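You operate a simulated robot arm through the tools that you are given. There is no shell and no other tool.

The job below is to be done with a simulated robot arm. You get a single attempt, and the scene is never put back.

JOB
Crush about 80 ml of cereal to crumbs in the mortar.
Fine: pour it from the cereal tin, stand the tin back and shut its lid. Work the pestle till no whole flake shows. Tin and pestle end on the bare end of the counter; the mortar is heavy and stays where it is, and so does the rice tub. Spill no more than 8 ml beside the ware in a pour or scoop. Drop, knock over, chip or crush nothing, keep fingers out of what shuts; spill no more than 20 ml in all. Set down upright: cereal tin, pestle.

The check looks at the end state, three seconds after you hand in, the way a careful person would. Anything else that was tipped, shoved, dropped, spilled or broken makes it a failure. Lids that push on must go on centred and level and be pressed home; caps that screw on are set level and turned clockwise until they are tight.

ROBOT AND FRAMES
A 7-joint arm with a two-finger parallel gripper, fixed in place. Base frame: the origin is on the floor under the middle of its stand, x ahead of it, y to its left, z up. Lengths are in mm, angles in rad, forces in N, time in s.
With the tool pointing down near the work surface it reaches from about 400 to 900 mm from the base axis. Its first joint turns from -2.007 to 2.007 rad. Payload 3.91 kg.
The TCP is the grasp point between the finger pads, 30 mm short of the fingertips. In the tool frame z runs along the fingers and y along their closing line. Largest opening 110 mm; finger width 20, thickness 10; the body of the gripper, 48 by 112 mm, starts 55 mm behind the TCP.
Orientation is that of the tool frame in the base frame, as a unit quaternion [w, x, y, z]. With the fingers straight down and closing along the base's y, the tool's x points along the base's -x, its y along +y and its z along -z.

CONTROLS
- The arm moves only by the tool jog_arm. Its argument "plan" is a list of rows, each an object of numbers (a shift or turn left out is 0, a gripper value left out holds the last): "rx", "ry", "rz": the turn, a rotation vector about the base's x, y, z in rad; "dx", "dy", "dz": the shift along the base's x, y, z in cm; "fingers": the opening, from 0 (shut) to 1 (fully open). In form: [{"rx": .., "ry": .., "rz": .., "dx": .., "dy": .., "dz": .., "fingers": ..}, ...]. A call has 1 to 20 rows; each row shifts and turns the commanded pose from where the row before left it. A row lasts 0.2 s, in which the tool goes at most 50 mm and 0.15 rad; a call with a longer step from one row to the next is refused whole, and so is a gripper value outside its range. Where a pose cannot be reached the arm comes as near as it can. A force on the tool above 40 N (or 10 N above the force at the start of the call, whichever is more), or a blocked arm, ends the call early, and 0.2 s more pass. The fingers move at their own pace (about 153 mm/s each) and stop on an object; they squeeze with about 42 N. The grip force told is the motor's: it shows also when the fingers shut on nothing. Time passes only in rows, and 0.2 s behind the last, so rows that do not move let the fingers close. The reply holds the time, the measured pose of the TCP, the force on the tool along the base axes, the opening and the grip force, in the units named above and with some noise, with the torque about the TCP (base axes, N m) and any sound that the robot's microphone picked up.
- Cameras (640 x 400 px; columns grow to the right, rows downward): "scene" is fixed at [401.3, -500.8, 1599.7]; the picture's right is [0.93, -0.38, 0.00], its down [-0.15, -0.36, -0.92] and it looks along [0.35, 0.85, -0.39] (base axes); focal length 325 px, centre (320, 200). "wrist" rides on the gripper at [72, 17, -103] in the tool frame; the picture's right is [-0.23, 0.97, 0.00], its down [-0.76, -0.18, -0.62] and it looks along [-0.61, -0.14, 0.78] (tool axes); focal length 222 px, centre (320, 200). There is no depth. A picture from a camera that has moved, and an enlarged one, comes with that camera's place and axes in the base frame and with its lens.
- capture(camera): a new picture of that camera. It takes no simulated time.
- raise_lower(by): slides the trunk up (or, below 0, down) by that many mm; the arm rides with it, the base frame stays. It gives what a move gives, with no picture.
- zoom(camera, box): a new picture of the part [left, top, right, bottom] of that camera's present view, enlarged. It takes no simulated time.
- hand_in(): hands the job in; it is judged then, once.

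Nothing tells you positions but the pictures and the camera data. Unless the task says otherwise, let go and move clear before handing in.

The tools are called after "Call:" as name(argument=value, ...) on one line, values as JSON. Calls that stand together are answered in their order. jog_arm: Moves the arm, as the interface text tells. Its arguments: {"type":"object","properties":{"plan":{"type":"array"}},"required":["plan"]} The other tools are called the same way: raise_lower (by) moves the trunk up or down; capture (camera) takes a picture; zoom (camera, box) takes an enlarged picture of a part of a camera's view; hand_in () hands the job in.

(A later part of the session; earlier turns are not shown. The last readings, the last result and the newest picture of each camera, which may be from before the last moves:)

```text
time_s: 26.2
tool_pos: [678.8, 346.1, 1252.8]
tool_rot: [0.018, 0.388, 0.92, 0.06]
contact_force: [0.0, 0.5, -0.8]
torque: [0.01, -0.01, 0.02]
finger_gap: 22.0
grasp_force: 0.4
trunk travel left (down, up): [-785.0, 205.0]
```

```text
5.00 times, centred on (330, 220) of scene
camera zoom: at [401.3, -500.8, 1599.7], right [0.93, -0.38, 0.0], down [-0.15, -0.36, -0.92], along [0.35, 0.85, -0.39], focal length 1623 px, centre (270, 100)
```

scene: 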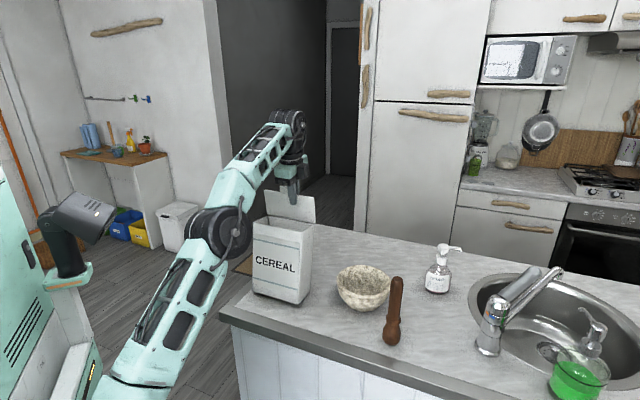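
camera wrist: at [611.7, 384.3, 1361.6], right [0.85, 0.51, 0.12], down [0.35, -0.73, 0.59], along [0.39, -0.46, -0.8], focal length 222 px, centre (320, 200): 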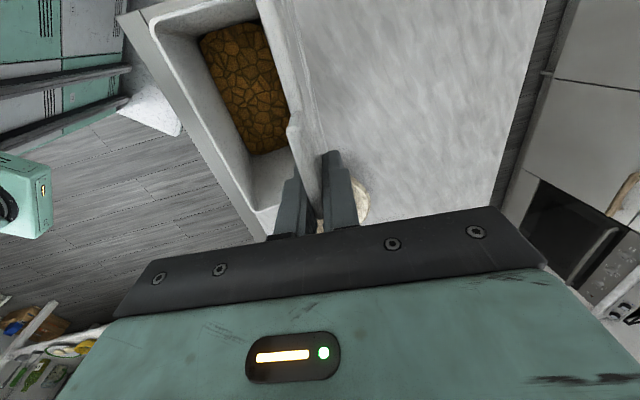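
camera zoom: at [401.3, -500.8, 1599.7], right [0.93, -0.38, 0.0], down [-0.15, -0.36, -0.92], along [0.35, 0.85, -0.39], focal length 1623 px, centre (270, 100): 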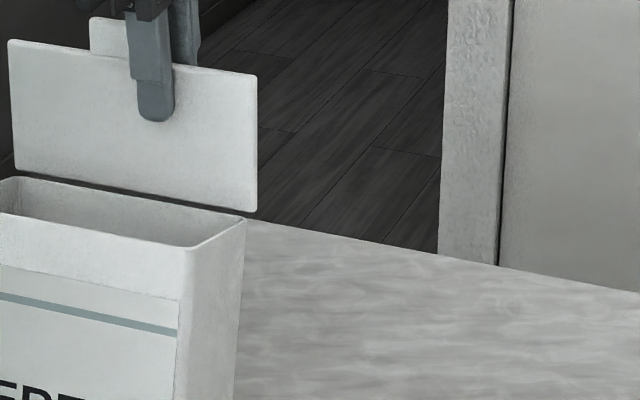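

The tin's front edge has lifted: the lid has reached its stop (or a stiff hinge) and I've been tipping the tin backwards. I'll ease back towards the robot slowly and let it settle.

Call:
jog_arm(plan=[{"dx": -0.35, "dy": -0.35}, {"dx": -0.35, "dy": -0.35}, {"dx": -0.35, "dy": -0.35}])

Call:
zoom(camera="scene", box=[230, 170, 370, 310])

Call:
zoom(camera="wrist", box=[120, 0, 440, 240])

```text
time_s: 27.0
tool_pos: [669.3, 334.7, 1254.0]
tool_rot: [0.02, 0.388, 0.92, 0.059]
contact_force: [0.5, -0.3, 0.1]
torque: [-0.01, -0.02, 0.0]
finger_gap: 22.1
grasp_force: 0.3
trunk travel left (down, up): [-785.0, 205.0]
```

```text
2.86 times, centred on (300, 240) of scene
camera zoom: at [401.3, -500.8, 1599.7], right [0.93, -0.38, 0.0], down [-0.15, -0.36, -0.92], along [0.35, 0.85, -0.39], focal length 928 px, centre (377, 86)
```

zoom: 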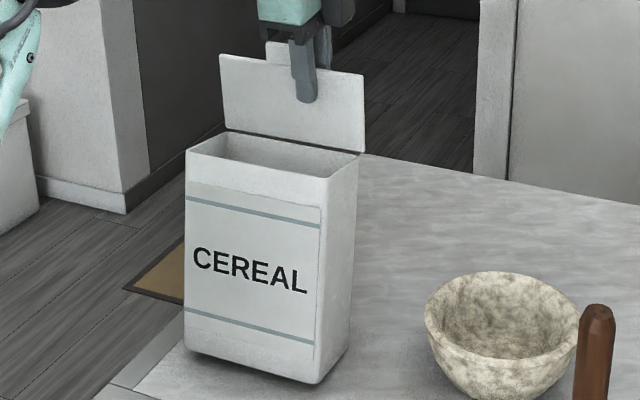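

```text
1.67 times, centred on (280, 120) of wrist
camera zoom: at [623.4, 389.3, 1358.8], right [0.85, 0.51, 0.12], down [0.35, -0.73, 0.59], along [0.39, -0.46, -0.8], focal length 370 px, centre (387, 333)
```

zoom: 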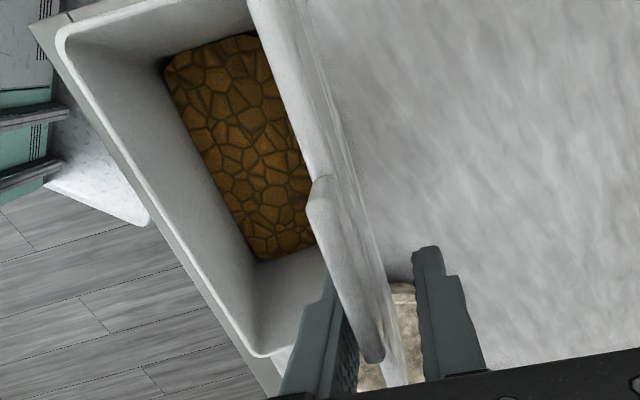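

Call:
jog_arm(plan=[{"dx": -0.35, "dy": -0.35}, {"dx": -0.35, "dy": -0.35}, {"dx": -0.35, "dy": -0.35}, {"dx": -0.35, "dy": -0.35}])

Call:
zoom(camera="scene", box=[230, 170, 370, 310])

Call:
jog_arm(plan=[{"dx": -0.35, "dy": -0.35}, {"dx": -0.35, "dy": -0.35}, {"dx": -0.35, "dy": -0.35}])

Call:
zoom(camera="scene", box=[230, 170, 370, 310])

Call:
zoom(camera="wrist", box=[120, 0, 440, 240])

```text
time_s: 28.0
tool_pos: [655.2, 320.8, 1252.5]
tool_rot: [0.019, 0.388, 0.919, 0.06]
contact_force: [0.6, -0.6, 0.1]
torque: [-0.01, 0.0, 0.03]
finger_gap: 22.3
grasp_force: 0.1
trunk travel left (down, up): [-785.0, 205.0]
```

```text
2.86 times, centred on (300, 240) of scene
camera zoom: at [401.3, -500.8, 1599.7], right [0.93, -0.38, 0.0], down [-0.15, -0.36, -0.92], along [0.35, 0.85, -0.39], focal length 928 px, centre (377, 86)
```

zoom: 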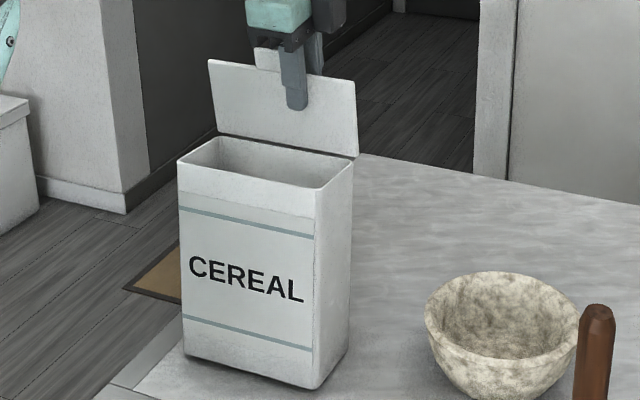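

```text
time_s: 28.8
tool_pos: [644.9, 310.0, 1252.3]
tool_rot: [0.019, 0.388, 0.92, 0.06]
contact_force: [-0.4, 0.0, -0.5]
torque: [0.01, 0.04, 0.02]
finger_gap: 22.2
grasp_force: 0.1
trunk travel left (down, up): [-785.0, 205.0]
```

```text
2.86 times, centred on (300, 240) of scene
camera zoom: at [401.3, -500.8, 1599.7], right [0.93, -0.38, 0.0], down [-0.15, -0.36, -0.92], along [0.35, 0.85, -0.39], focal length 928 px, centre (377, 86)
```

zoom: 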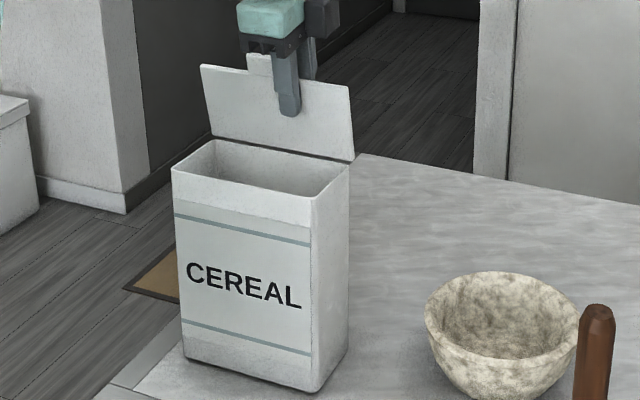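

```text
1.67 times, centred on (280, 120) of wrist
camera zoom: at [598.4, 365.0, 1358.0], right [0.85, 0.51, 0.12], down [0.35, -0.73, 0.59], along [0.39, -0.46, -0.8], focal length 370 px, centre (387, 333)
```

zoom: 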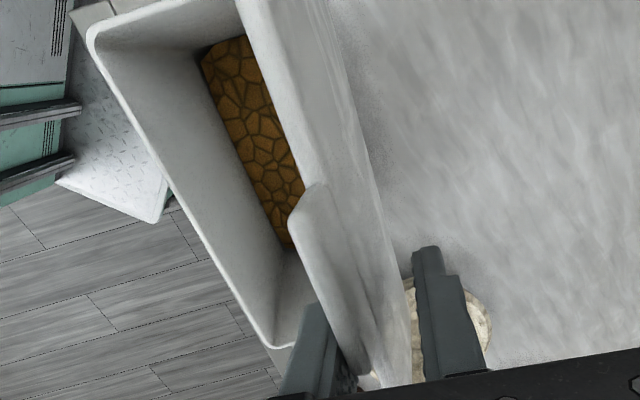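

Call:
jog_arm(plan=[{"dx": -0.35, "dy": -0.35}, {"dx": -0.35, "dy": -0.35}])

Call:
jog_arm(plan=[{"dx": -0.35, "dy": -0.35}, {"dx": -0.35, "dy": -0.35}])

Call:
zoom(camera="scene", box=[230, 170, 370, 310])

Call:
zoom(camera="wrist", box=[120, 0, 440, 240])

```text
time_s: 29.4
tool_pos: [637.2, 303.4, 1253.4]
tool_rot: [0.019, 0.387, 0.92, 0.059]
contact_force: [-0.2, -1.1, -0.5]
torque: [0.01, 0.0, -0.03]
finger_gap: 22.4
grasp_force: 0.1
trunk travel left (down, up): [-785.0, 205.0]
```

```text
time_s: 30.0
tool_pos: [630.3, 297.3, 1251.6]
tool_rot: [0.019, 0.388, 0.92, 0.059]
contact_force: [-0.4, 0.8, 0.4]
torque: [-0.01, 0.0, 0.0]
finger_gap: 22.0
grasp_force: 0.2
trunk travel left (down, up): [-785.0, 205.0]
```

```text
2.86 times, centred on (300, 240) of scene
camera zoom: at [401.3, -500.8, 1599.7], right [0.93, -0.38, 0.0], down [-0.15, -0.36, -0.92], along [0.35, 0.85, -0.39], focal length 928 px, centre (377, 86)
```

zoom: 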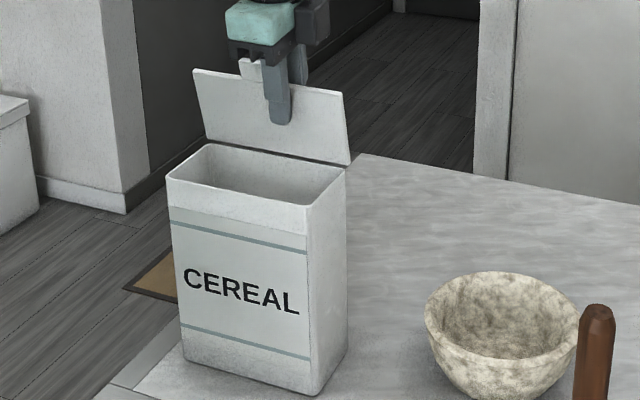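

```text
1.67 times, centred on (280, 120) of wrist
camera zoom: at [584.7, 351.6, 1357.6], right [0.85, 0.51, 0.12], down [0.36, -0.73, 0.59], along [0.39, -0.46, -0.8], focal length 370 px, centre (387, 333)
```

zoom: 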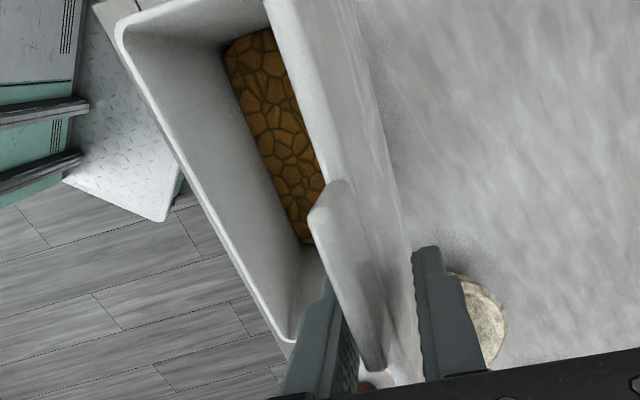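

The tin is nearly upright again. Now I'll retreat a little more and see whether the lid stays where it is (stiff hinge) or falls with the finger.

Call:
jog_arm(plan=[{"dx": -0.35, "dy": -0.35}, {"dx": -0.2, "dy": -0.2}, {}])

Call:
zoom(camera="scene", box=[230, 170, 370, 310])

Call:
zoom(camera="wrist", box=[120, 0, 440, 240])

```text
time_s: 30.8
tool_pos: [625.4, 293.0, 1252.9]
tool_rot: [0.019, 0.388, 0.92, 0.06]
contact_force: [-0.7, -0.9, -1.0]
torque: [0.02, 0.03, 0.03]
finger_gap: 22.2
grasp_force: 0.0
trunk travel left (down, up): [-785.0, 205.0]
```

```text
2.86 times, centred on (300, 240) of scene
camera zoom: at [401.3, -500.8, 1599.7], right [0.93, -0.38, 0.0], down [-0.15, -0.36, -0.92], along [0.35, 0.85, -0.39], focal length 928 px, centre (377, 86)
```

zoom: 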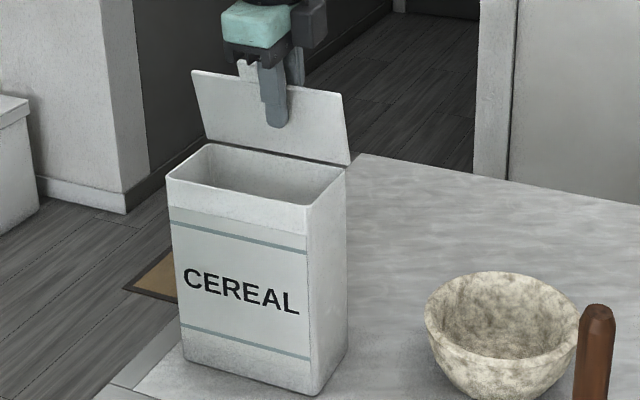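

```text
1.67 times, centred on (280, 120) of wrist
camera zoom: at [579.7, 346.3, 1357.7], right [0.85, 0.51, 0.12], down [0.35, -0.73, 0.59], along [0.39, -0.46, -0.8], focal length 370 px, centre (387, 333)
```

zoom: 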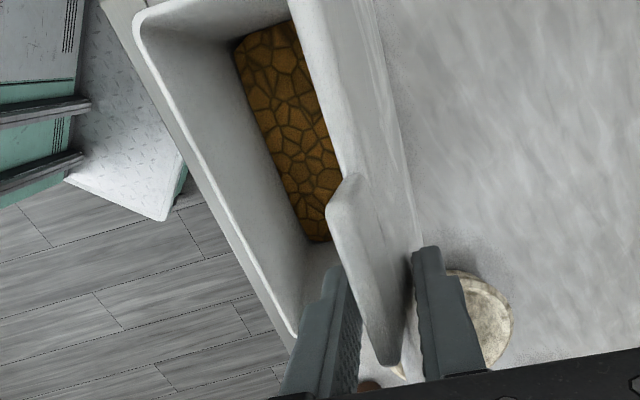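

The tin is upright again and the lid stayed put at about 75° while my finger backed away, so the hinge holds itself open. I'll open the fingers a little and withdraw straight up along the tool axis.

Call:
jog_arm(plan=[{"fingers": 0.35}, {"dx": -0.2, "dy": -0.22, "dz": 2.4}, {"dx": -0.2, "dy": -0.22, "dz": 2.4}, {"dx": -0.2, "dy": -0.22, "dz": 2.4}, {"dx": -0.2, "dy": -0.22, "dz": 2.4}])

Call:
capture(camera="scene")

Call:
capture(camera="wrist")

```text
time_s: 32.0
tool_pos: [618.1, 282.6, 1348.9]
tool_rot: [0.019, 0.388, 0.92, 0.059]
contact_force: [-0.7, 0.4, -0.4]
torque: [0.01, 0.02, 0.02]
finger_gap: 38.5
grasp_force: 0.1
trunk travel left (down, up): [-785.0, 205.0]
```

```text
taken
```

scene: 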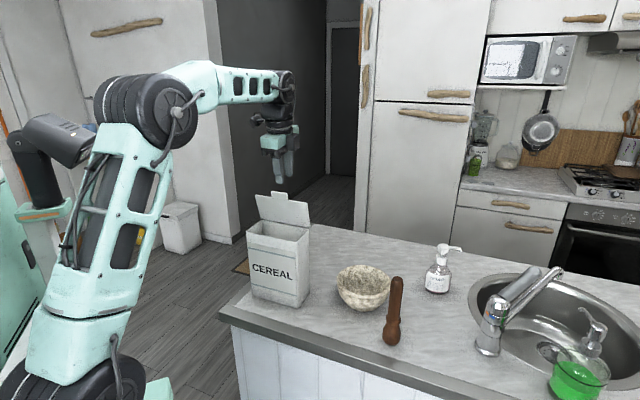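

```text
taken
camera wrist: at [571.5, 336.9, 1454.2], right [0.85, 0.51, 0.12], down [0.35, -0.73, 0.59], along [0.39, -0.46, -0.8], focal length 222 px, centre (320, 200)
```

wrist: 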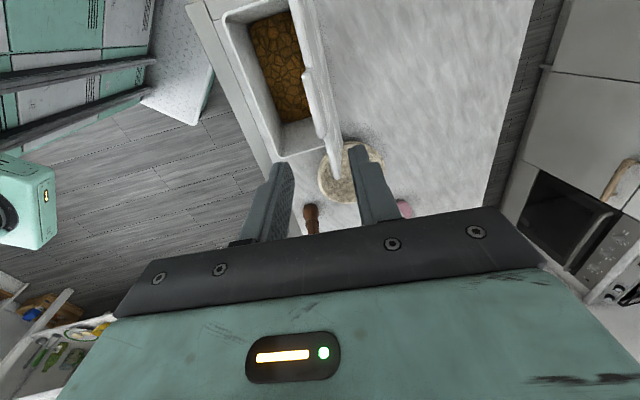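

Call:
zoom(camera="wrist", box=[170, 0, 410, 200])

Call:
zoom(camera="scene", box=[230, 180, 350, 320])

```text
2.00 times, centred on (290, 100) of wrist
camera zoom: at [571.5, 336.9, 1454.2], right [0.85, 0.51, 0.12], down [0.35, -0.73, 0.59], along [0.39, -0.46, -0.8], focal length 444 px, centre (380, 400)
```

zoom: 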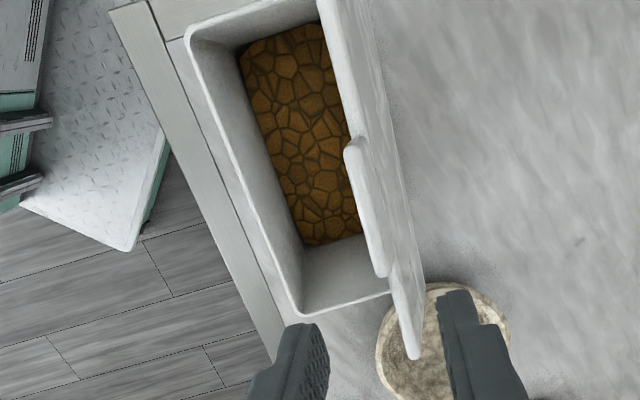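

```text
2.86 times, centred on (290, 250) of scene
camera zoom: at [401.3, -500.8, 1599.7], right [0.93, -0.38, 0.0], down [-0.15, -0.36, -0.92], along [0.35, 0.85, -0.39], focal length 928 px, centre (406, 57)
```

zoom: 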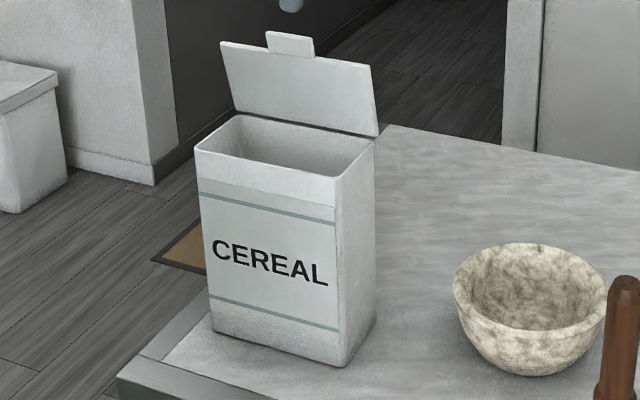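

The lid stays open by itself and the tin stands upright at about centre (596, 288). I'll grip it front-to-back from its left short side so I can pour over the right short side; first I'll move left at height and pitch the tool towards the tin's width axis to test reach.

Call:
jog_arm(plan=[{"rx": -0.0877, "ry": 0.0877, "dx": -2.0, "dy": 2.0}, {"dx": -2.8, "dy": 2.4}, {"dx": -2.8, "dy": 2.4}, {"dx": -2.8, "dy": 2.4}, {"dx": -2.8, "dy": 2.4}, {"fingers": 0.96}])

Call:
jog_arm(plan=[{"rx": -0.09, "ry": -0.09}, {"rx": -0.09, "ry": -0.09}, {"rx": -0.09, "ry": -0.09}, {"rx": -0.09, "ry": -0.09}, {"rx": -0.09, "ry": -0.09}, {"rx": -0.09, "ry": -0.09}])

Call:
capture(camera="scene")

Call:
capture(camera="wrist")

```text
time_s: 33.4
tool_pos: [482.3, 398.5, 1350.0]
tool_rot: [-0.003, 0.389, 0.921, 0.001]
contact_force: [0.2, -0.1, 0.4]
torque: [-0.01, -0.03, -0.01]
finger_gap: 105.8
grasp_force: 0.1
trunk travel left (down, up): [-785.0, 205.0]
```

```text
time_s: 35.0
tool_pos: [537.5, 368.0, 1351.0]
tool_rot: [0.335, 0.406, 0.836, -0.154]
contact_force: [0.3, 1.1, -1.3]
torque: [-0.06, -0.02, -0.06]
finger_gap: 105.7
grasp_force: 0.1
trunk travel left (down, up): [-785.0, 205.0]
stopped in row 6: the arm was blocked; the commanded pose is now the measured one
```

```text
taken
```

scene: 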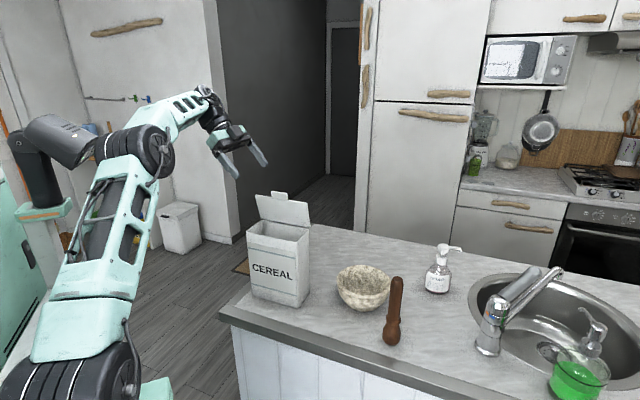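

```text
taken
camera wrist: at [474.1, 476.0, 1377.6], right [0.86, 0.47, 0.17], down [-0.07, -0.22, 0.97], along [0.5, -0.85, -0.16], focal length 222 px, centre (320, 200)
```

wrist: 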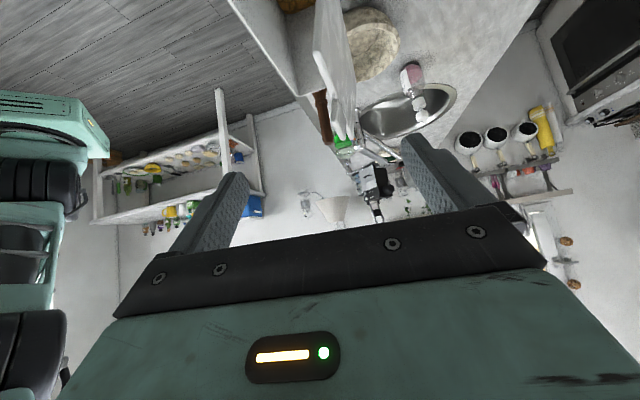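

Beyond about 43° of pitch the arm blocks, so a level side-on grip isn't possible here. A 47°-down grip is reachable and is enough to lift the tin and turn it so its short side faces the robot; then I can re-grip it level from the front. First I'll align yaw and position beside the tin at this height.

Call:
jog_arm(plan=[{"rz": 0.052, "dx": -1.2, "dy": 0.2}, {"rz": 0.052, "dx": -1.2, "dy": 0.2}, {}])

Call:
capture(camera="scene")

```text
time_s: 35.8
tool_pos: [528.0, 360.2, 1354.9]
tool_rot: [0.339, 0.379, 0.85, -0.139]
contact_force: [0.2, 0.9, 0.9]
torque: [-0.01, -0.01, -0.02]
finger_gap: 105.8
grasp_force: 0.0
trunk travel left (down, up): [-785.0, 205.0]
```

```text
taken
```

scene: 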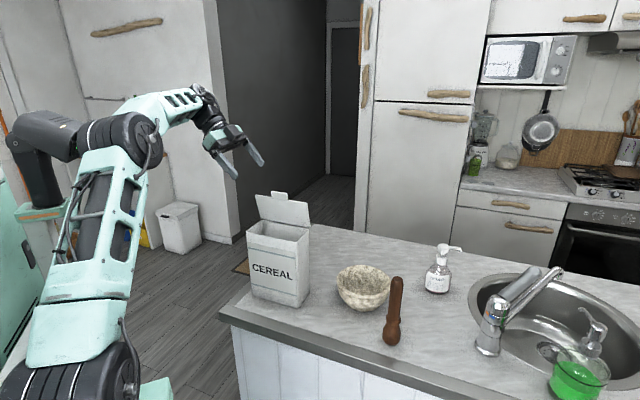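

Call:
jog_arm(plan=[{"dz": -3, "dx": -0.6, "dy": 0.6}, {"dz": -3, "dx": -0.6, "dy": 0.6}, {"dz": -3, "dx": -0.6, "dy": 0.6}])

Call:
capture(camera="scene")

```text
time_s: 36.8
tool_pos: [550.8, 355.2, 1263.7]
tool_rot: [0.334, 0.411, 0.834, -0.154]
contact_force: [-0.3, 1.1, 0.1]
torque: [-0.01, -0.02, 0.02]
finger_gap: 105.6
grasp_force: 0.0
trunk travel left (down, up): [-785.0, 205.0]
stopped in row 3: the arm was blocked; the commanded pose is now the measured one
```

```text
taken
```

scene: 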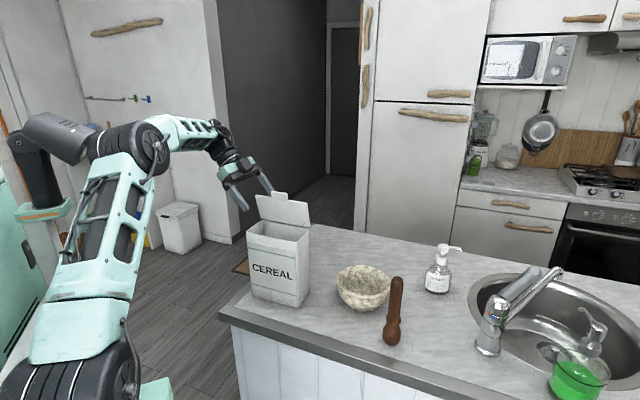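

The side-on posture is blocked here, so I'll back off upwards. New plan: with the tool vertical, gently pinch the tin's left short wall (one finger inside, well above the cereal) and slide-turn the tin on the counter so its short side faces the robot, where a level grip works well.

Call:
jog_arm(plan=[{"dz": 3.5, "dx": -0.5, "dy": 0.5}, {"dz": 3.5, "dx": -0.5, "dy": 0.5}, {"dz": 3.0}, {"rx": 0.09, "ry": 0.09}, {"rx": 0.09, "ry": 0.09}, {"rx": 0.09, "ry": 0.09}, {"rx": 0.09, "ry": 0.09}, {"rx": 0.09, "ry": 0.09}, {"rx": 0.09, "ry": 0.09}])

Call:
capture(camera="scene")

```text
time_s: 38.8
tool_pos: [539.2, 366.2, 1363.5]
tool_rot: [-0.019, 0.427, 0.904, -0.031]
contact_force: [0.1, -0.3, 0.0]
torque: [-0.02, 0.0, 0.0]
finger_gap: 105.5
grasp_force: 0.1
trunk travel left (down, up): [-785.0, 205.0]
```

```text
taken
```

scene: 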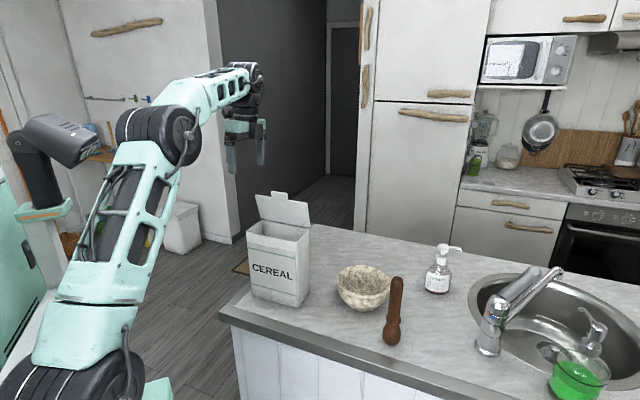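

Call:
jog_arm(plan=[{"rx": 0.04, "ry": -0.061}, {"rz": 0.139}, {"rz": 0.139}, {"rz": 0.139}, {"rz": 0.139}, {"rz": 0.139}, {"rz": 0.139}, {"rz": 0.139, "fingers": 0.36}, {"rz": 0.139}, {"rz": 0.139}, {"rz": 0.139, "dx": -0.4, "dy": -1.3}, {"rz": 0.139, "dx": -0.4, "dy": -1.3}, {"rz": 0.139, "dx": -0.4, "dy": -1.3}])

Call:
capture(camera="wrist")

Call:
zoom(camera="scene", box=[200, 120, 380, 310])

```text
time_s: 41.6
tool_pos: [527.0, 327.4, 1363.3]
tool_rot: [0.0, -0.383, 0.924, 0.001]
contact_force: [-0.6, 0.1, 0.4]
torque: [-0.01, 0.0, 0.0]
finger_gap: 39.6
grasp_force: 0.2
trunk travel left (down, up): [-785.0, 205.0]
```

```text
taken
camera wrist: at [465.7, 288.0, 1465.9], right [-0.53, 0.85, 0.0], down [0.66, 0.41, 0.62], along [0.53, 0.33, -0.78], focal length 222 px, centre (320, 200)
```

wrist: 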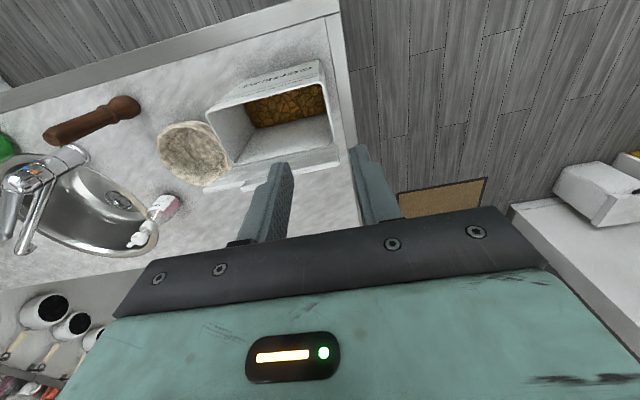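

```text
2.11 times, centred on (290, 215) of scene
camera zoom: at [401.3, -500.8, 1599.7], right [0.93, -0.38, 0.0], down [-0.15, -0.36, -0.92], along [0.35, 0.85, -0.39], focal length 684 px, centre (383, 168)
```

zoom: 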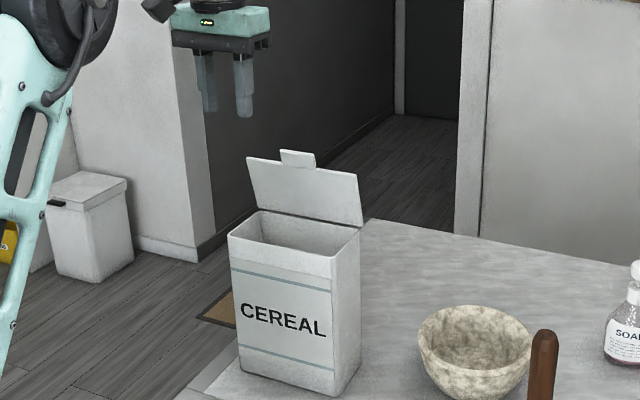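

Call:
zoom(camera="wrist", box=[190, 40, 370, 200])

```text
2.50 times, centred on (280, 120) of wrist
camera zoom: at [465.7, 288.0, 1465.9], right [-0.53, 0.85, 0.0], down [0.66, 0.41, 0.62], along [0.53, 0.33, -0.78], focal length 555 px, centre (420, 400)
```

zoom: 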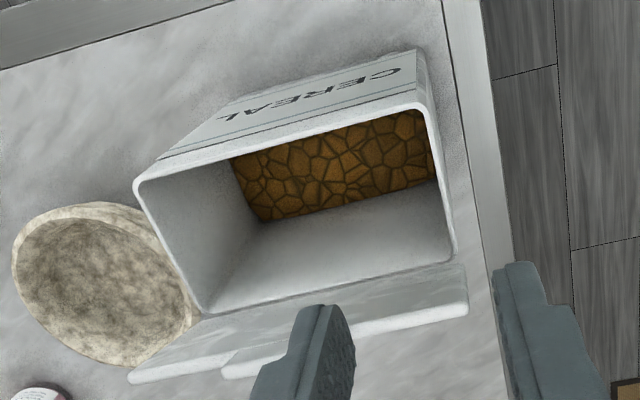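

From here the tin reads cleanly: centre about (598, 294), body about 156 × 82 mm, left wall at e2≈139. I'll descend part-way over the left wall and check finger clearance.

Call:
jog_arm(plan=[{"dx": 0.25, "dy": 0.56, "dz": -3.3}, {"dz": -3.3}, {"dz": -3.3}, {"dz": -3.3}])

Call:
zoom(camera="wrist", box=[130, 0, 470, 230])

Call:
zoom(camera="scene", box=[210, 140, 350, 300])

```text
time_s: 42.6
tool_pos: [529.3, 332.1, 1232.1]
tool_rot: [-0.001, -0.382, 0.924, 0.001]
contact_force: [-0.2, -0.1, -0.4]
torque: [0.01, -0.03, 0.02]
finger_gap: 39.7
grasp_force: 0.0
trunk travel left (down, up): [-785.0, 205.0]
```

```text
1.74 times, centred on (300, 115) of wrist
camera zoom: at [468.0, 293.6, 1334.2], right [-0.53, 0.85, 0.0], down [0.67, 0.41, 0.62], along [0.53, 0.33, -0.78], focal length 386 px, centre (355, 348)
```

zoom: 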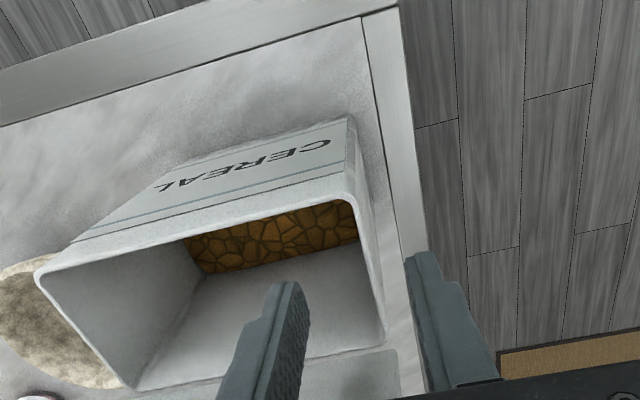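

```text
2.50 times, centred on (280, 220) of scene
camera zoom: at [401.3, -500.8, 1599.7], right [0.93, -0.38, 0.0], down [-0.15, -0.36, -0.92], along [0.35, 0.85, -0.39], focal length 812 px, centre (420, 150)
```

zoom: 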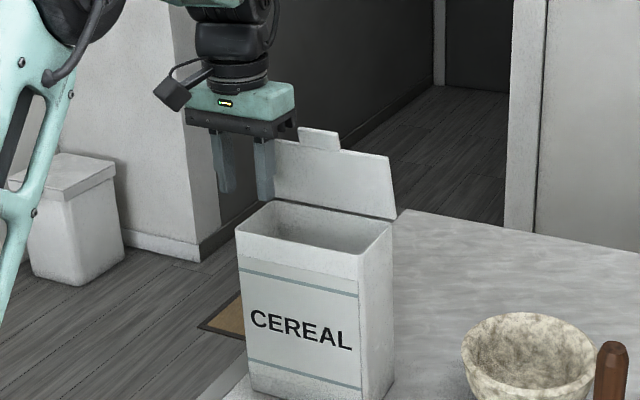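

The inner finger is over the opening and the outer one is outside. Descending so the tips are about 45 mm below the rim, well above the cereal, then closing gently on the wall.

Call:
jog_arm(plan=[{"dz": -2.5}, {"dz": -2.5}, {"dz": -2.5}, {}])

Call:
zoom(camera="wrist", box=[130, 0, 470, 230])

Call:
zoom(camera="scene", box=[210, 140, 350, 300])

```text
time_s: 43.2
tool_pos: [532.3, 335.8, 1192.6]
tool_rot: [0.011, -0.382, 0.924, 0.007]
contact_force: [1.4, 0.5, 10.8]
torque: [0.6, -0.74, 0.05]
finger_gap: 39.8
grasp_force: 0.0
trunk travel left (down, up): [-785.0, 205.0]
stopped in row 3: the force on the tool passed its limit at 49 N (the readings are from after the stop); the commanded pose is now the measured one
```

```text
1.74 times, centred on (300, 115) of wrist
camera zoom: at [469.3, 294.7, 1293.5], right [-0.53, 0.85, 0.01], down [0.66, 0.4, 0.64], along [0.54, 0.35, -0.77], focal length 386 px, centre (355, 348)
```

zoom: 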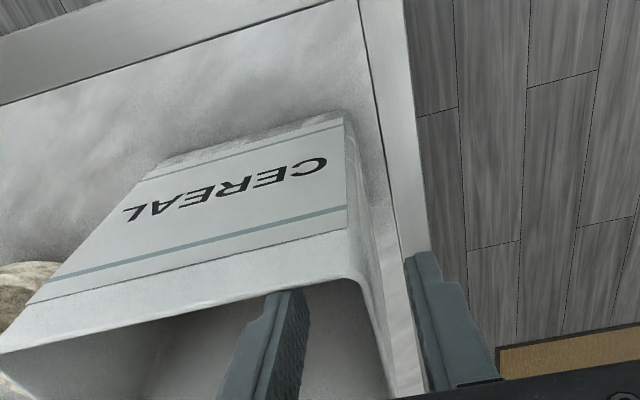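

```text
2.50 times, centred on (280, 220) of scene
camera zoom: at [401.3, -500.8, 1599.7], right [0.93, -0.38, 0.0], down [-0.15, -0.36, -0.92], along [0.35, 0.85, -0.39], focal length 812 px, centre (420, 150)
```

zoom: 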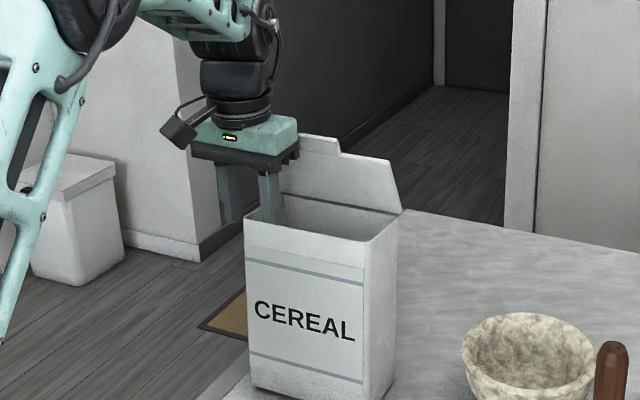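

Something made contact before the tips got deep. I'll back straight up right away and look at what touched.

Call:
jog_arm(plan=[{"dz": 1.5}, {"dz": 1.5}, {"dz": 1.5}])

Call:
zoom(camera="wrist", box=[130, 0, 470, 230])

Call:
zoom(camera="scene", box=[230, 170, 350, 310])

```text
time_s: 44.0
tool_pos: [532.7, 333.3, 1233.4]
tool_rot: [0.008, -0.381, 0.924, 0.006]
contact_force: [0.5, 0.2, -0.5]
torque: [-0.01, 0.01, 0.0]
finger_gap: 39.6
grasp_force: 0.1
trunk travel left (down, up): [-785.0, 205.0]
```

```text
1.74 times, centred on (300, 115) of wrist
camera zoom: at [469.3, 293.9, 1335.4], right [-0.53, 0.85, 0.01], down [0.66, 0.4, 0.64], along [0.54, 0.34, -0.77], focal length 386 px, centre (355, 348)
```

zoom: 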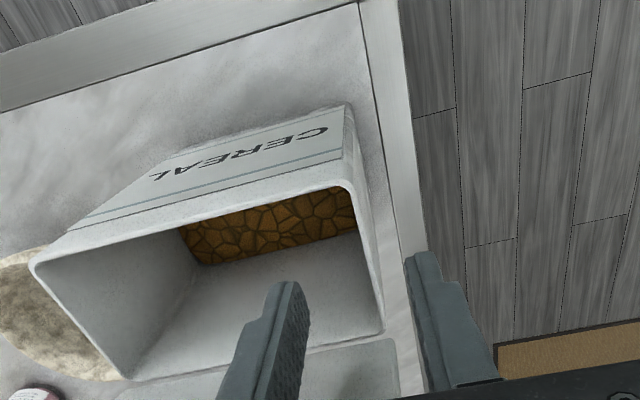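

```text
2.86 times, centred on (290, 240) of scene
camera zoom: at [401.3, -500.8, 1599.7], right [0.93, -0.38, 0.0], down [-0.15, -0.36, -0.92], along [0.35, 0.85, -0.39], focal length 928 px, centre (406, 86)
```

zoom: 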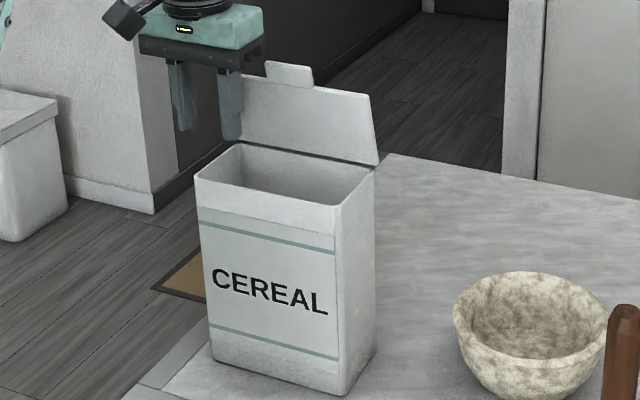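

The tin is still upright and intact; the hand itself most likely caught the open lid. If I tilt the tool about 30° so the hand leans away from the lid, the pads still lie flat on the left wall. I'll set that up above the tin and check it.

Call:
jog_arm(plan=[{"dz": 1.0, "dx": -1.3, "dy": -1.2}, {"rx": 0.0884, "ry": -0.0884, "dx": -0.65, "dy": -0.55}, {"rx": 0.0884, "ry": -0.0884, "dx": -0.65, "dy": -0.55}, {"rx": 0.0884, "ry": -0.0884}, {"rx": 0.0884, "ry": -0.0884}])

Call:
capture(camera="wrist")

Call:
zoom(camera="scene", box=[210, 150, 350, 310])

```text
time_s: 45.2
tool_pos: [506.2, 312.1, 1244.3]
tool_rot: [0.237, -0.37, 0.893, 0.101]
contact_force: [-0.3, 0.4, -0.7]
torque: [-0.04, 0.02, -0.02]
finger_gap: 39.4
grasp_force: 0.0
trunk travel left (down, up): [-785.0, 205.0]
```

```text
taken
camera wrist: at [415.3, 243.1, 1297.9], right [-0.55, 0.83, 0.12], down [0.38, 0.12, 0.92], along [0.75, 0.55, -0.38], focal length 222 px, centre (320, 200)
```

wrist: 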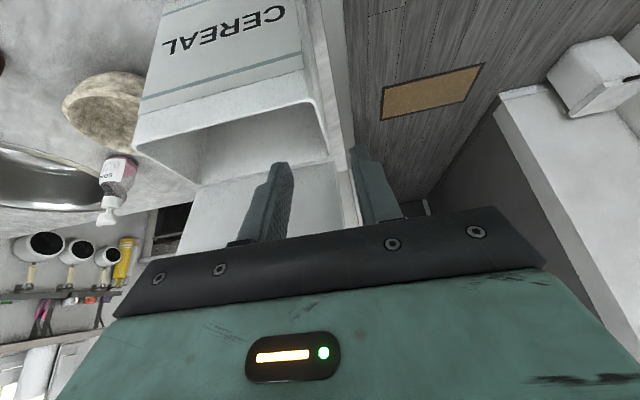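

```text
2.50 times, centred on (280, 230) of scene
camera zoom: at [401.3, -500.8, 1599.7], right [0.93, -0.38, 0.0], down [-0.15, -0.36, -0.92], along [0.35, 0.85, -0.39], focal length 812 px, centre (420, 125)
```

zoom: 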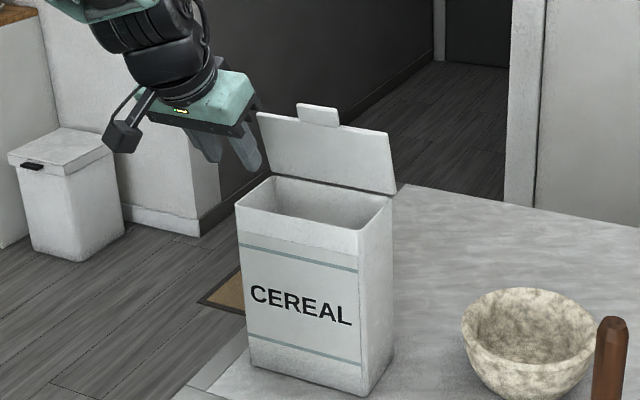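

Call:
jog_arm(plan=[{"dx": 0.75, "dy": 0.68, "dz": -1.74}, {"dx": 0.75, "dy": 0.68, "dz": -1.74}, {"dx": 0.75, "dy": 0.68, "dz": -1.74}])

Call:
zoom(camera="wrist", box=[170, 30, 450, 230])

Call:
zoom(camera="scene", box=[210, 150, 350, 310])

```text
time_s: 46.0
tool_pos: [529.3, 332.2, 1192.1]
tool_rot: [0.237, -0.37, 0.893, 0.1]
contact_force: [0.7, -0.3, -0.8]
torque: [-0.01, -0.02, 0.0]
finger_gap: 39.7
grasp_force: 0.1
trunk travel left (down, up): [-785.0, 205.0]
```

```text
2.00 times, centred on (310, 130) of wrist
camera zoom: at [438.4, 264.0, 1245.9], right [-0.55, 0.83, 0.12], down [0.38, 0.12, 0.92], along [0.75, 0.55, -0.38], focal length 444 px, centre (340, 340)
```

zoom: 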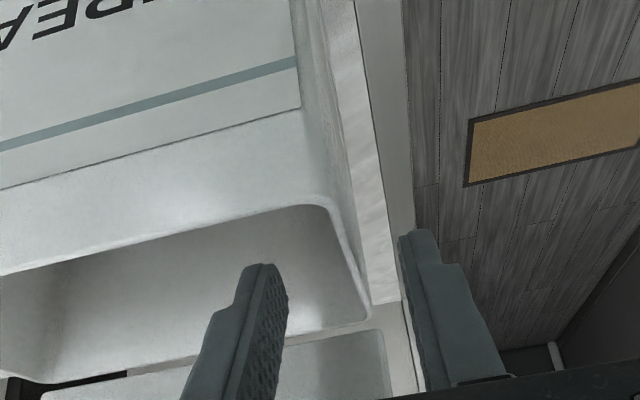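

```text
2.50 times, centred on (280, 230) of scene
camera zoom: at [401.3, -500.8, 1599.7], right [0.93, -0.38, 0.0], down [-0.15, -0.36, -0.92], along [0.35, 0.85, -0.39], focal length 812 px, centre (420, 125)
```

zoom: 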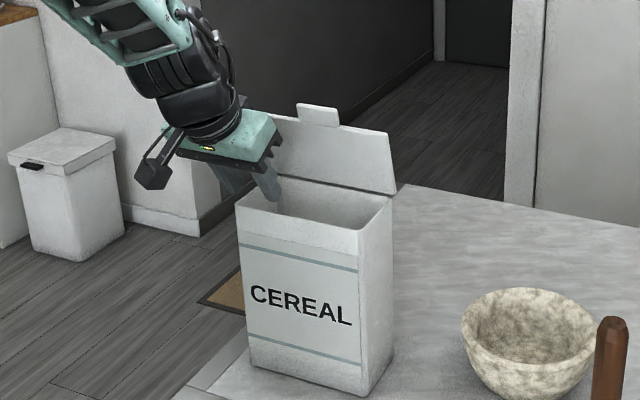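

Call:
jog_arm(plan=[{"dx": 0.4, "dy": 0.54, "dz": -1.15}, {"dx": 0.4, "dy": 0.54, "dz": -1.15}, {"dx": 0.4, "dy": 0.54, "dz": -1.15}])

Call:
zoom(camera="wrist", box=[170, 30, 450, 230])

Call:
zoom(camera="scene", box=[210, 150, 350, 310])

```text
time_s: 46.8
tool_pos: [542.1, 347.8, 1157.8]
tool_rot: [0.237, -0.37, 0.893, 0.101]
contact_force: [0.5, 0.0, 0.7]
torque: [0.0, 0.04, -0.01]
finger_gap: 39.5
grasp_force: 0.0
trunk travel left (down, up): [-785.0, 205.0]
```

```text
2.00 times, centred on (310, 130) of wrist
camera zoom: at [450.2, 279.5, 1210.9], right [-0.55, 0.83, 0.12], down [0.38, 0.12, 0.92], along [0.75, 0.55, -0.38], focal length 444 px, centre (340, 340)
```

zoom: 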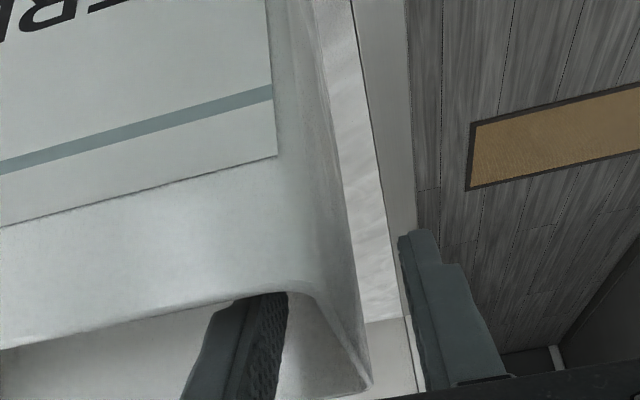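

```text
2.50 times, centred on (280, 230) of scene
camera zoom: at [401.3, -500.8, 1599.7], right [0.93, -0.38, 0.0], down [-0.15, -0.36, -0.92], along [0.35, 0.85, -0.39], focal length 812 px, centre (420, 125)
```

zoom: 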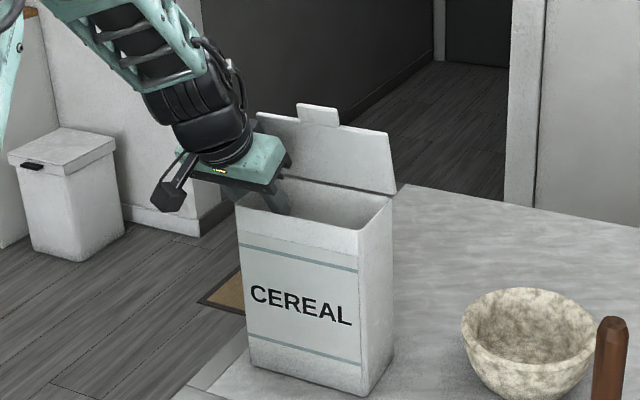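

The inner finger is inside the tin and nothing touches. Closing on the wall now.

Call:
jog_arm(plan=[{"fingers": 0.15}, {"fingers": 0.0}, {}, {}])

Call:
zoom(camera="wrist", box=[170, 30, 450, 230])

Call:
zoom(camera="scene", box=[210, 150, 350, 310])

```text
time_s: 47.8
tool_pos: [541.7, 347.2, 1159.0]
tool_rot: [0.237, -0.37, 0.893, 0.102]
contact_force: [-0.8, 2.3, 3.8]
torque: [-0.3, -0.09, 0.0]
finger_gap: 2.9
grasp_force: 42.4
trunk travel left (down, up): [-785.0, 205.0]
```

```text
2.00 times, centred on (310, 130) of wrist
camera zoom: at [449.9, 279.8, 1211.3], right [-0.55, 0.83, 0.12], down [0.38, 0.12, 0.92], along [0.75, 0.55, -0.38], focal length 444 px, centre (340, 340)
```

zoom: 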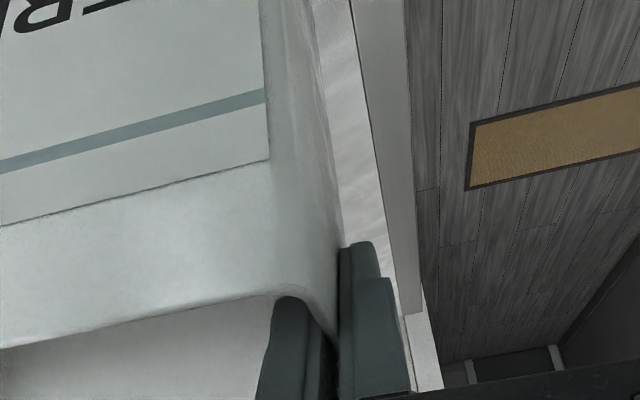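

```text
2.50 times, centred on (280, 230) of scene
camera zoom: at [401.3, -500.8, 1599.7], right [0.93, -0.38, 0.0], down [-0.15, -0.36, -0.92], along [0.35, 0.85, -0.39], focal length 812 px, centre (420, 125)
```

zoom: 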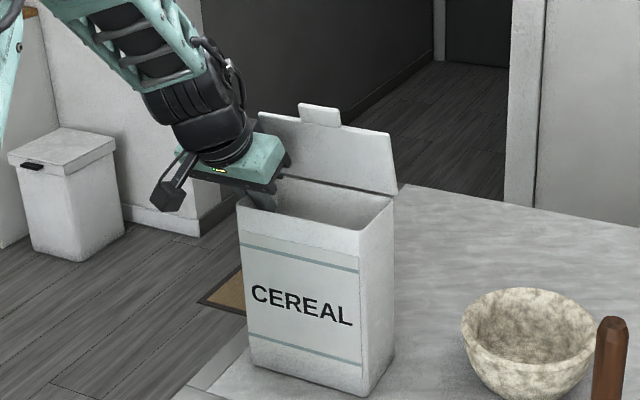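

The wall is pinched (2.9 mm thick) and the tin has barely moved. I'll lift a few millimetres to see the weight and whether it hangs level.

Call:
jog_arm(plan=[{"dz": 0.2}, {"dz": 0.2}, {"dz": 0.2}, {"dz": 0.2}])

Call:
zoom(camera="scene", box=[210, 150, 350, 310])

```text
time_s: 48.8
tool_pos: [542.0, 348.0, 1165.6]
tool_rot: [0.235, -0.371, 0.893, 0.1]
contact_force: [0.3, 0.2, -3.7]
torque: [0.21, 0.23, 0.0]
finger_gap: 2.7
grasp_force: 41.8
trunk travel left (down, up): [-785.0, 205.0]
```

```text
2.50 times, centred on (280, 230) of scene
camera zoom: at [401.3, -500.8, 1599.7], right [0.93, -0.38, 0.0], down [-0.15, -0.36, -0.92], along [0.35, 0.85, -0.39], focal length 812 px, centre (420, 125)
```

zoom: 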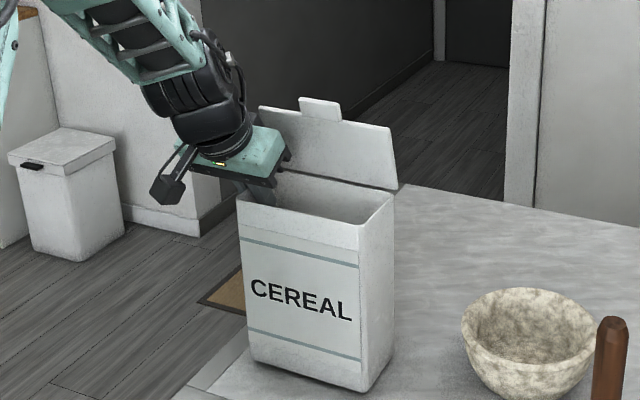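

The tin hangs level from the pinch, weighing about 3.7 N. I'll lift it another centimetre and turn it 30° about its own centre, then check.

Call:
jog_arm(plan=[{"dz": 0.5}, {"dz": 0.5}, {"rz": 0.1309, "dx": -0.22, "dy": -0.57}, {"rz": 0.1309, "dx": -0.12, "dy": -0.64}, {"rz": 0.1309, "dx": -0.01, "dy": -0.72}, {"rz": 0.1309, "dx": 0.11, "dy": -0.76}, {}])

Call:
capture(camera="scene")

```text
time_s: 50.4
tool_pos: [539.8, 320.5, 1176.0]
tool_rot: [0.202, -0.588, 0.767, 0.16]
contact_force: [0.7, -0.1, -3.5]
torque: [0.05, 0.28, 0.01]
finger_gap: 2.6
grasp_force: 42.9
trunk travel left (down, up): [-785.0, 205.0]
```

```text
taken
```

scene: 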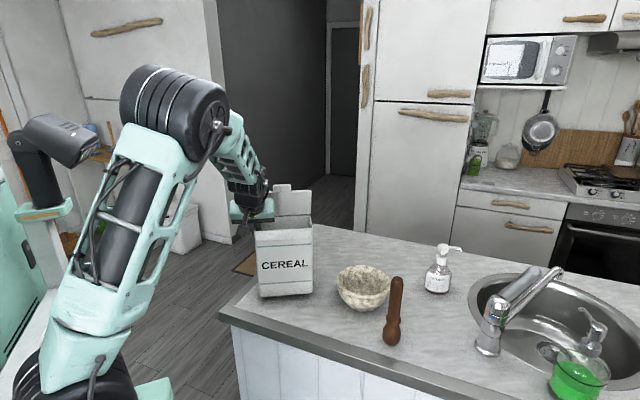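

Works well. Completing the remaining 30° of turn.

Call:
jog_arm(plan=[{"rz": 0.1309, "dx": 0.23, "dy": -0.78}, {"rz": 0.1309, "dx": 0.37, "dy": -0.81}, {"rz": 0.1309, "dx": 0.5, "dy": -0.81}, {"rz": 0.1309, "dx": 0.63, "dy": -0.78}, {}])

Call:
capture(camera="scene")

Call:
zoom(camera="scene", box=[210, 160, 350, 310])

```text
time_s: 51.6
tool_pos: [555.4, 287.0, 1176.0]
tool_rot: [-0.154, 0.767, -0.588, -0.206]
contact_force: [0.3, 0.8, -3.7]
torque: [-0.07, 0.28, -0.02]
finger_gap: 2.8
grasp_force: 42.2
trunk travel left (down, up): [-785.0, 205.0]
```

```text
taken
```

scene: 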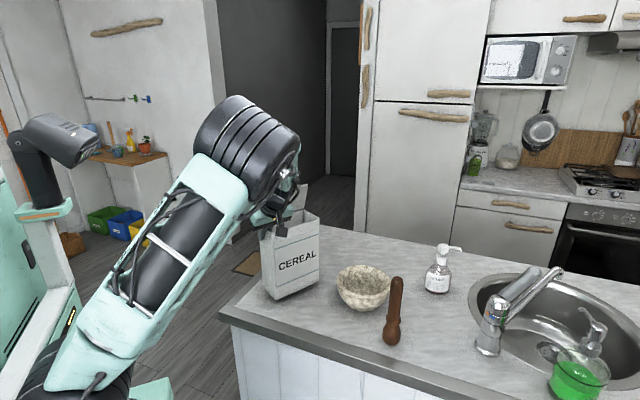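

```text
2.67 times, centred on (280, 235) of scene
camera zoom: at [401.3, -500.8, 1599.7], right [0.93, -0.38, 0.0], down [-0.15, -0.36, -0.92], along [0.35, 0.85, -0.39], focal length 866 px, centre (427, 107)
```

zoom: 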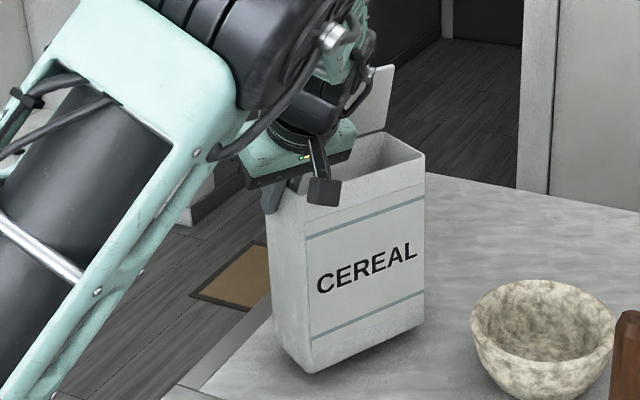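

The tin now faces the robot with its short side. Lowering it gently to the counter.

Call:
jog_arm(plan=[{"dz": -0.5}, {"dz": -0.5}, {"dz": -0.4}, {"dz": -0.2}])

Call:
zoom(camera="scene", box=[230, 180, 370, 310])

```text
time_s: 52.6
tool_pos: [556.5, 288.7, 1161.7]
tool_rot: [-0.155, 0.766, -0.588, -0.205]
contact_force: [0.7, 0.9, -3.7]
torque: [-0.07, 0.31, 0.02]
finger_gap: 2.7
grasp_force: 42.2
trunk travel left (down, up): [-785.0, 205.0]
```

```text
3.08 times, centred on (300, 245) of scene
camera zoom: at [401.3, -500.8, 1599.7], right [0.93, -0.38, 0.0], down [-0.15, -0.36, -0.92], along [0.35, 0.85, -0.39], focal length 999 px, centre (382, 62)
```

zoom: 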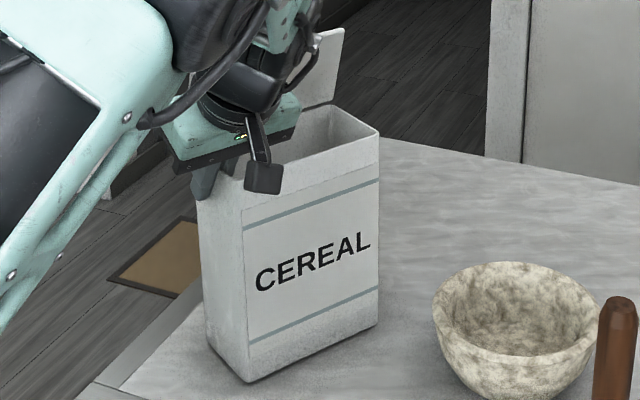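

Call:
jog_arm(plan=[{"dz": -0.15}, {"dz": -0.15}])

Call:
jog_arm(plan=[{"dz": -0.1}, {"dz": -0.1}])

```text
time_s: 53.2
tool_pos: [556.6, 290.0, 1159.0]
tool_rot: [-0.155, 0.766, -0.589, -0.205]
contact_force: [-2.4, -1.2, 4.8]
torque: [-0.29, -0.5, -0.23]
finger_gap: 2.9
grasp_force: 41.7
trunk travel left (down, up): [-785.0, 205.0]
```

```text
time_s: 53.8
tool_pos: [556.0, 289.2, 1157.7]
tool_rot: [-0.157, 0.766, -0.588, -0.205]
contact_force: [-3.4, -3.7, 26.1]
torque: [-1.21, -0.77, -0.26]
finger_gap: 2.6
grasp_force: 41.8
trunk travel left (down, up): [-785.0, 205.0]
```

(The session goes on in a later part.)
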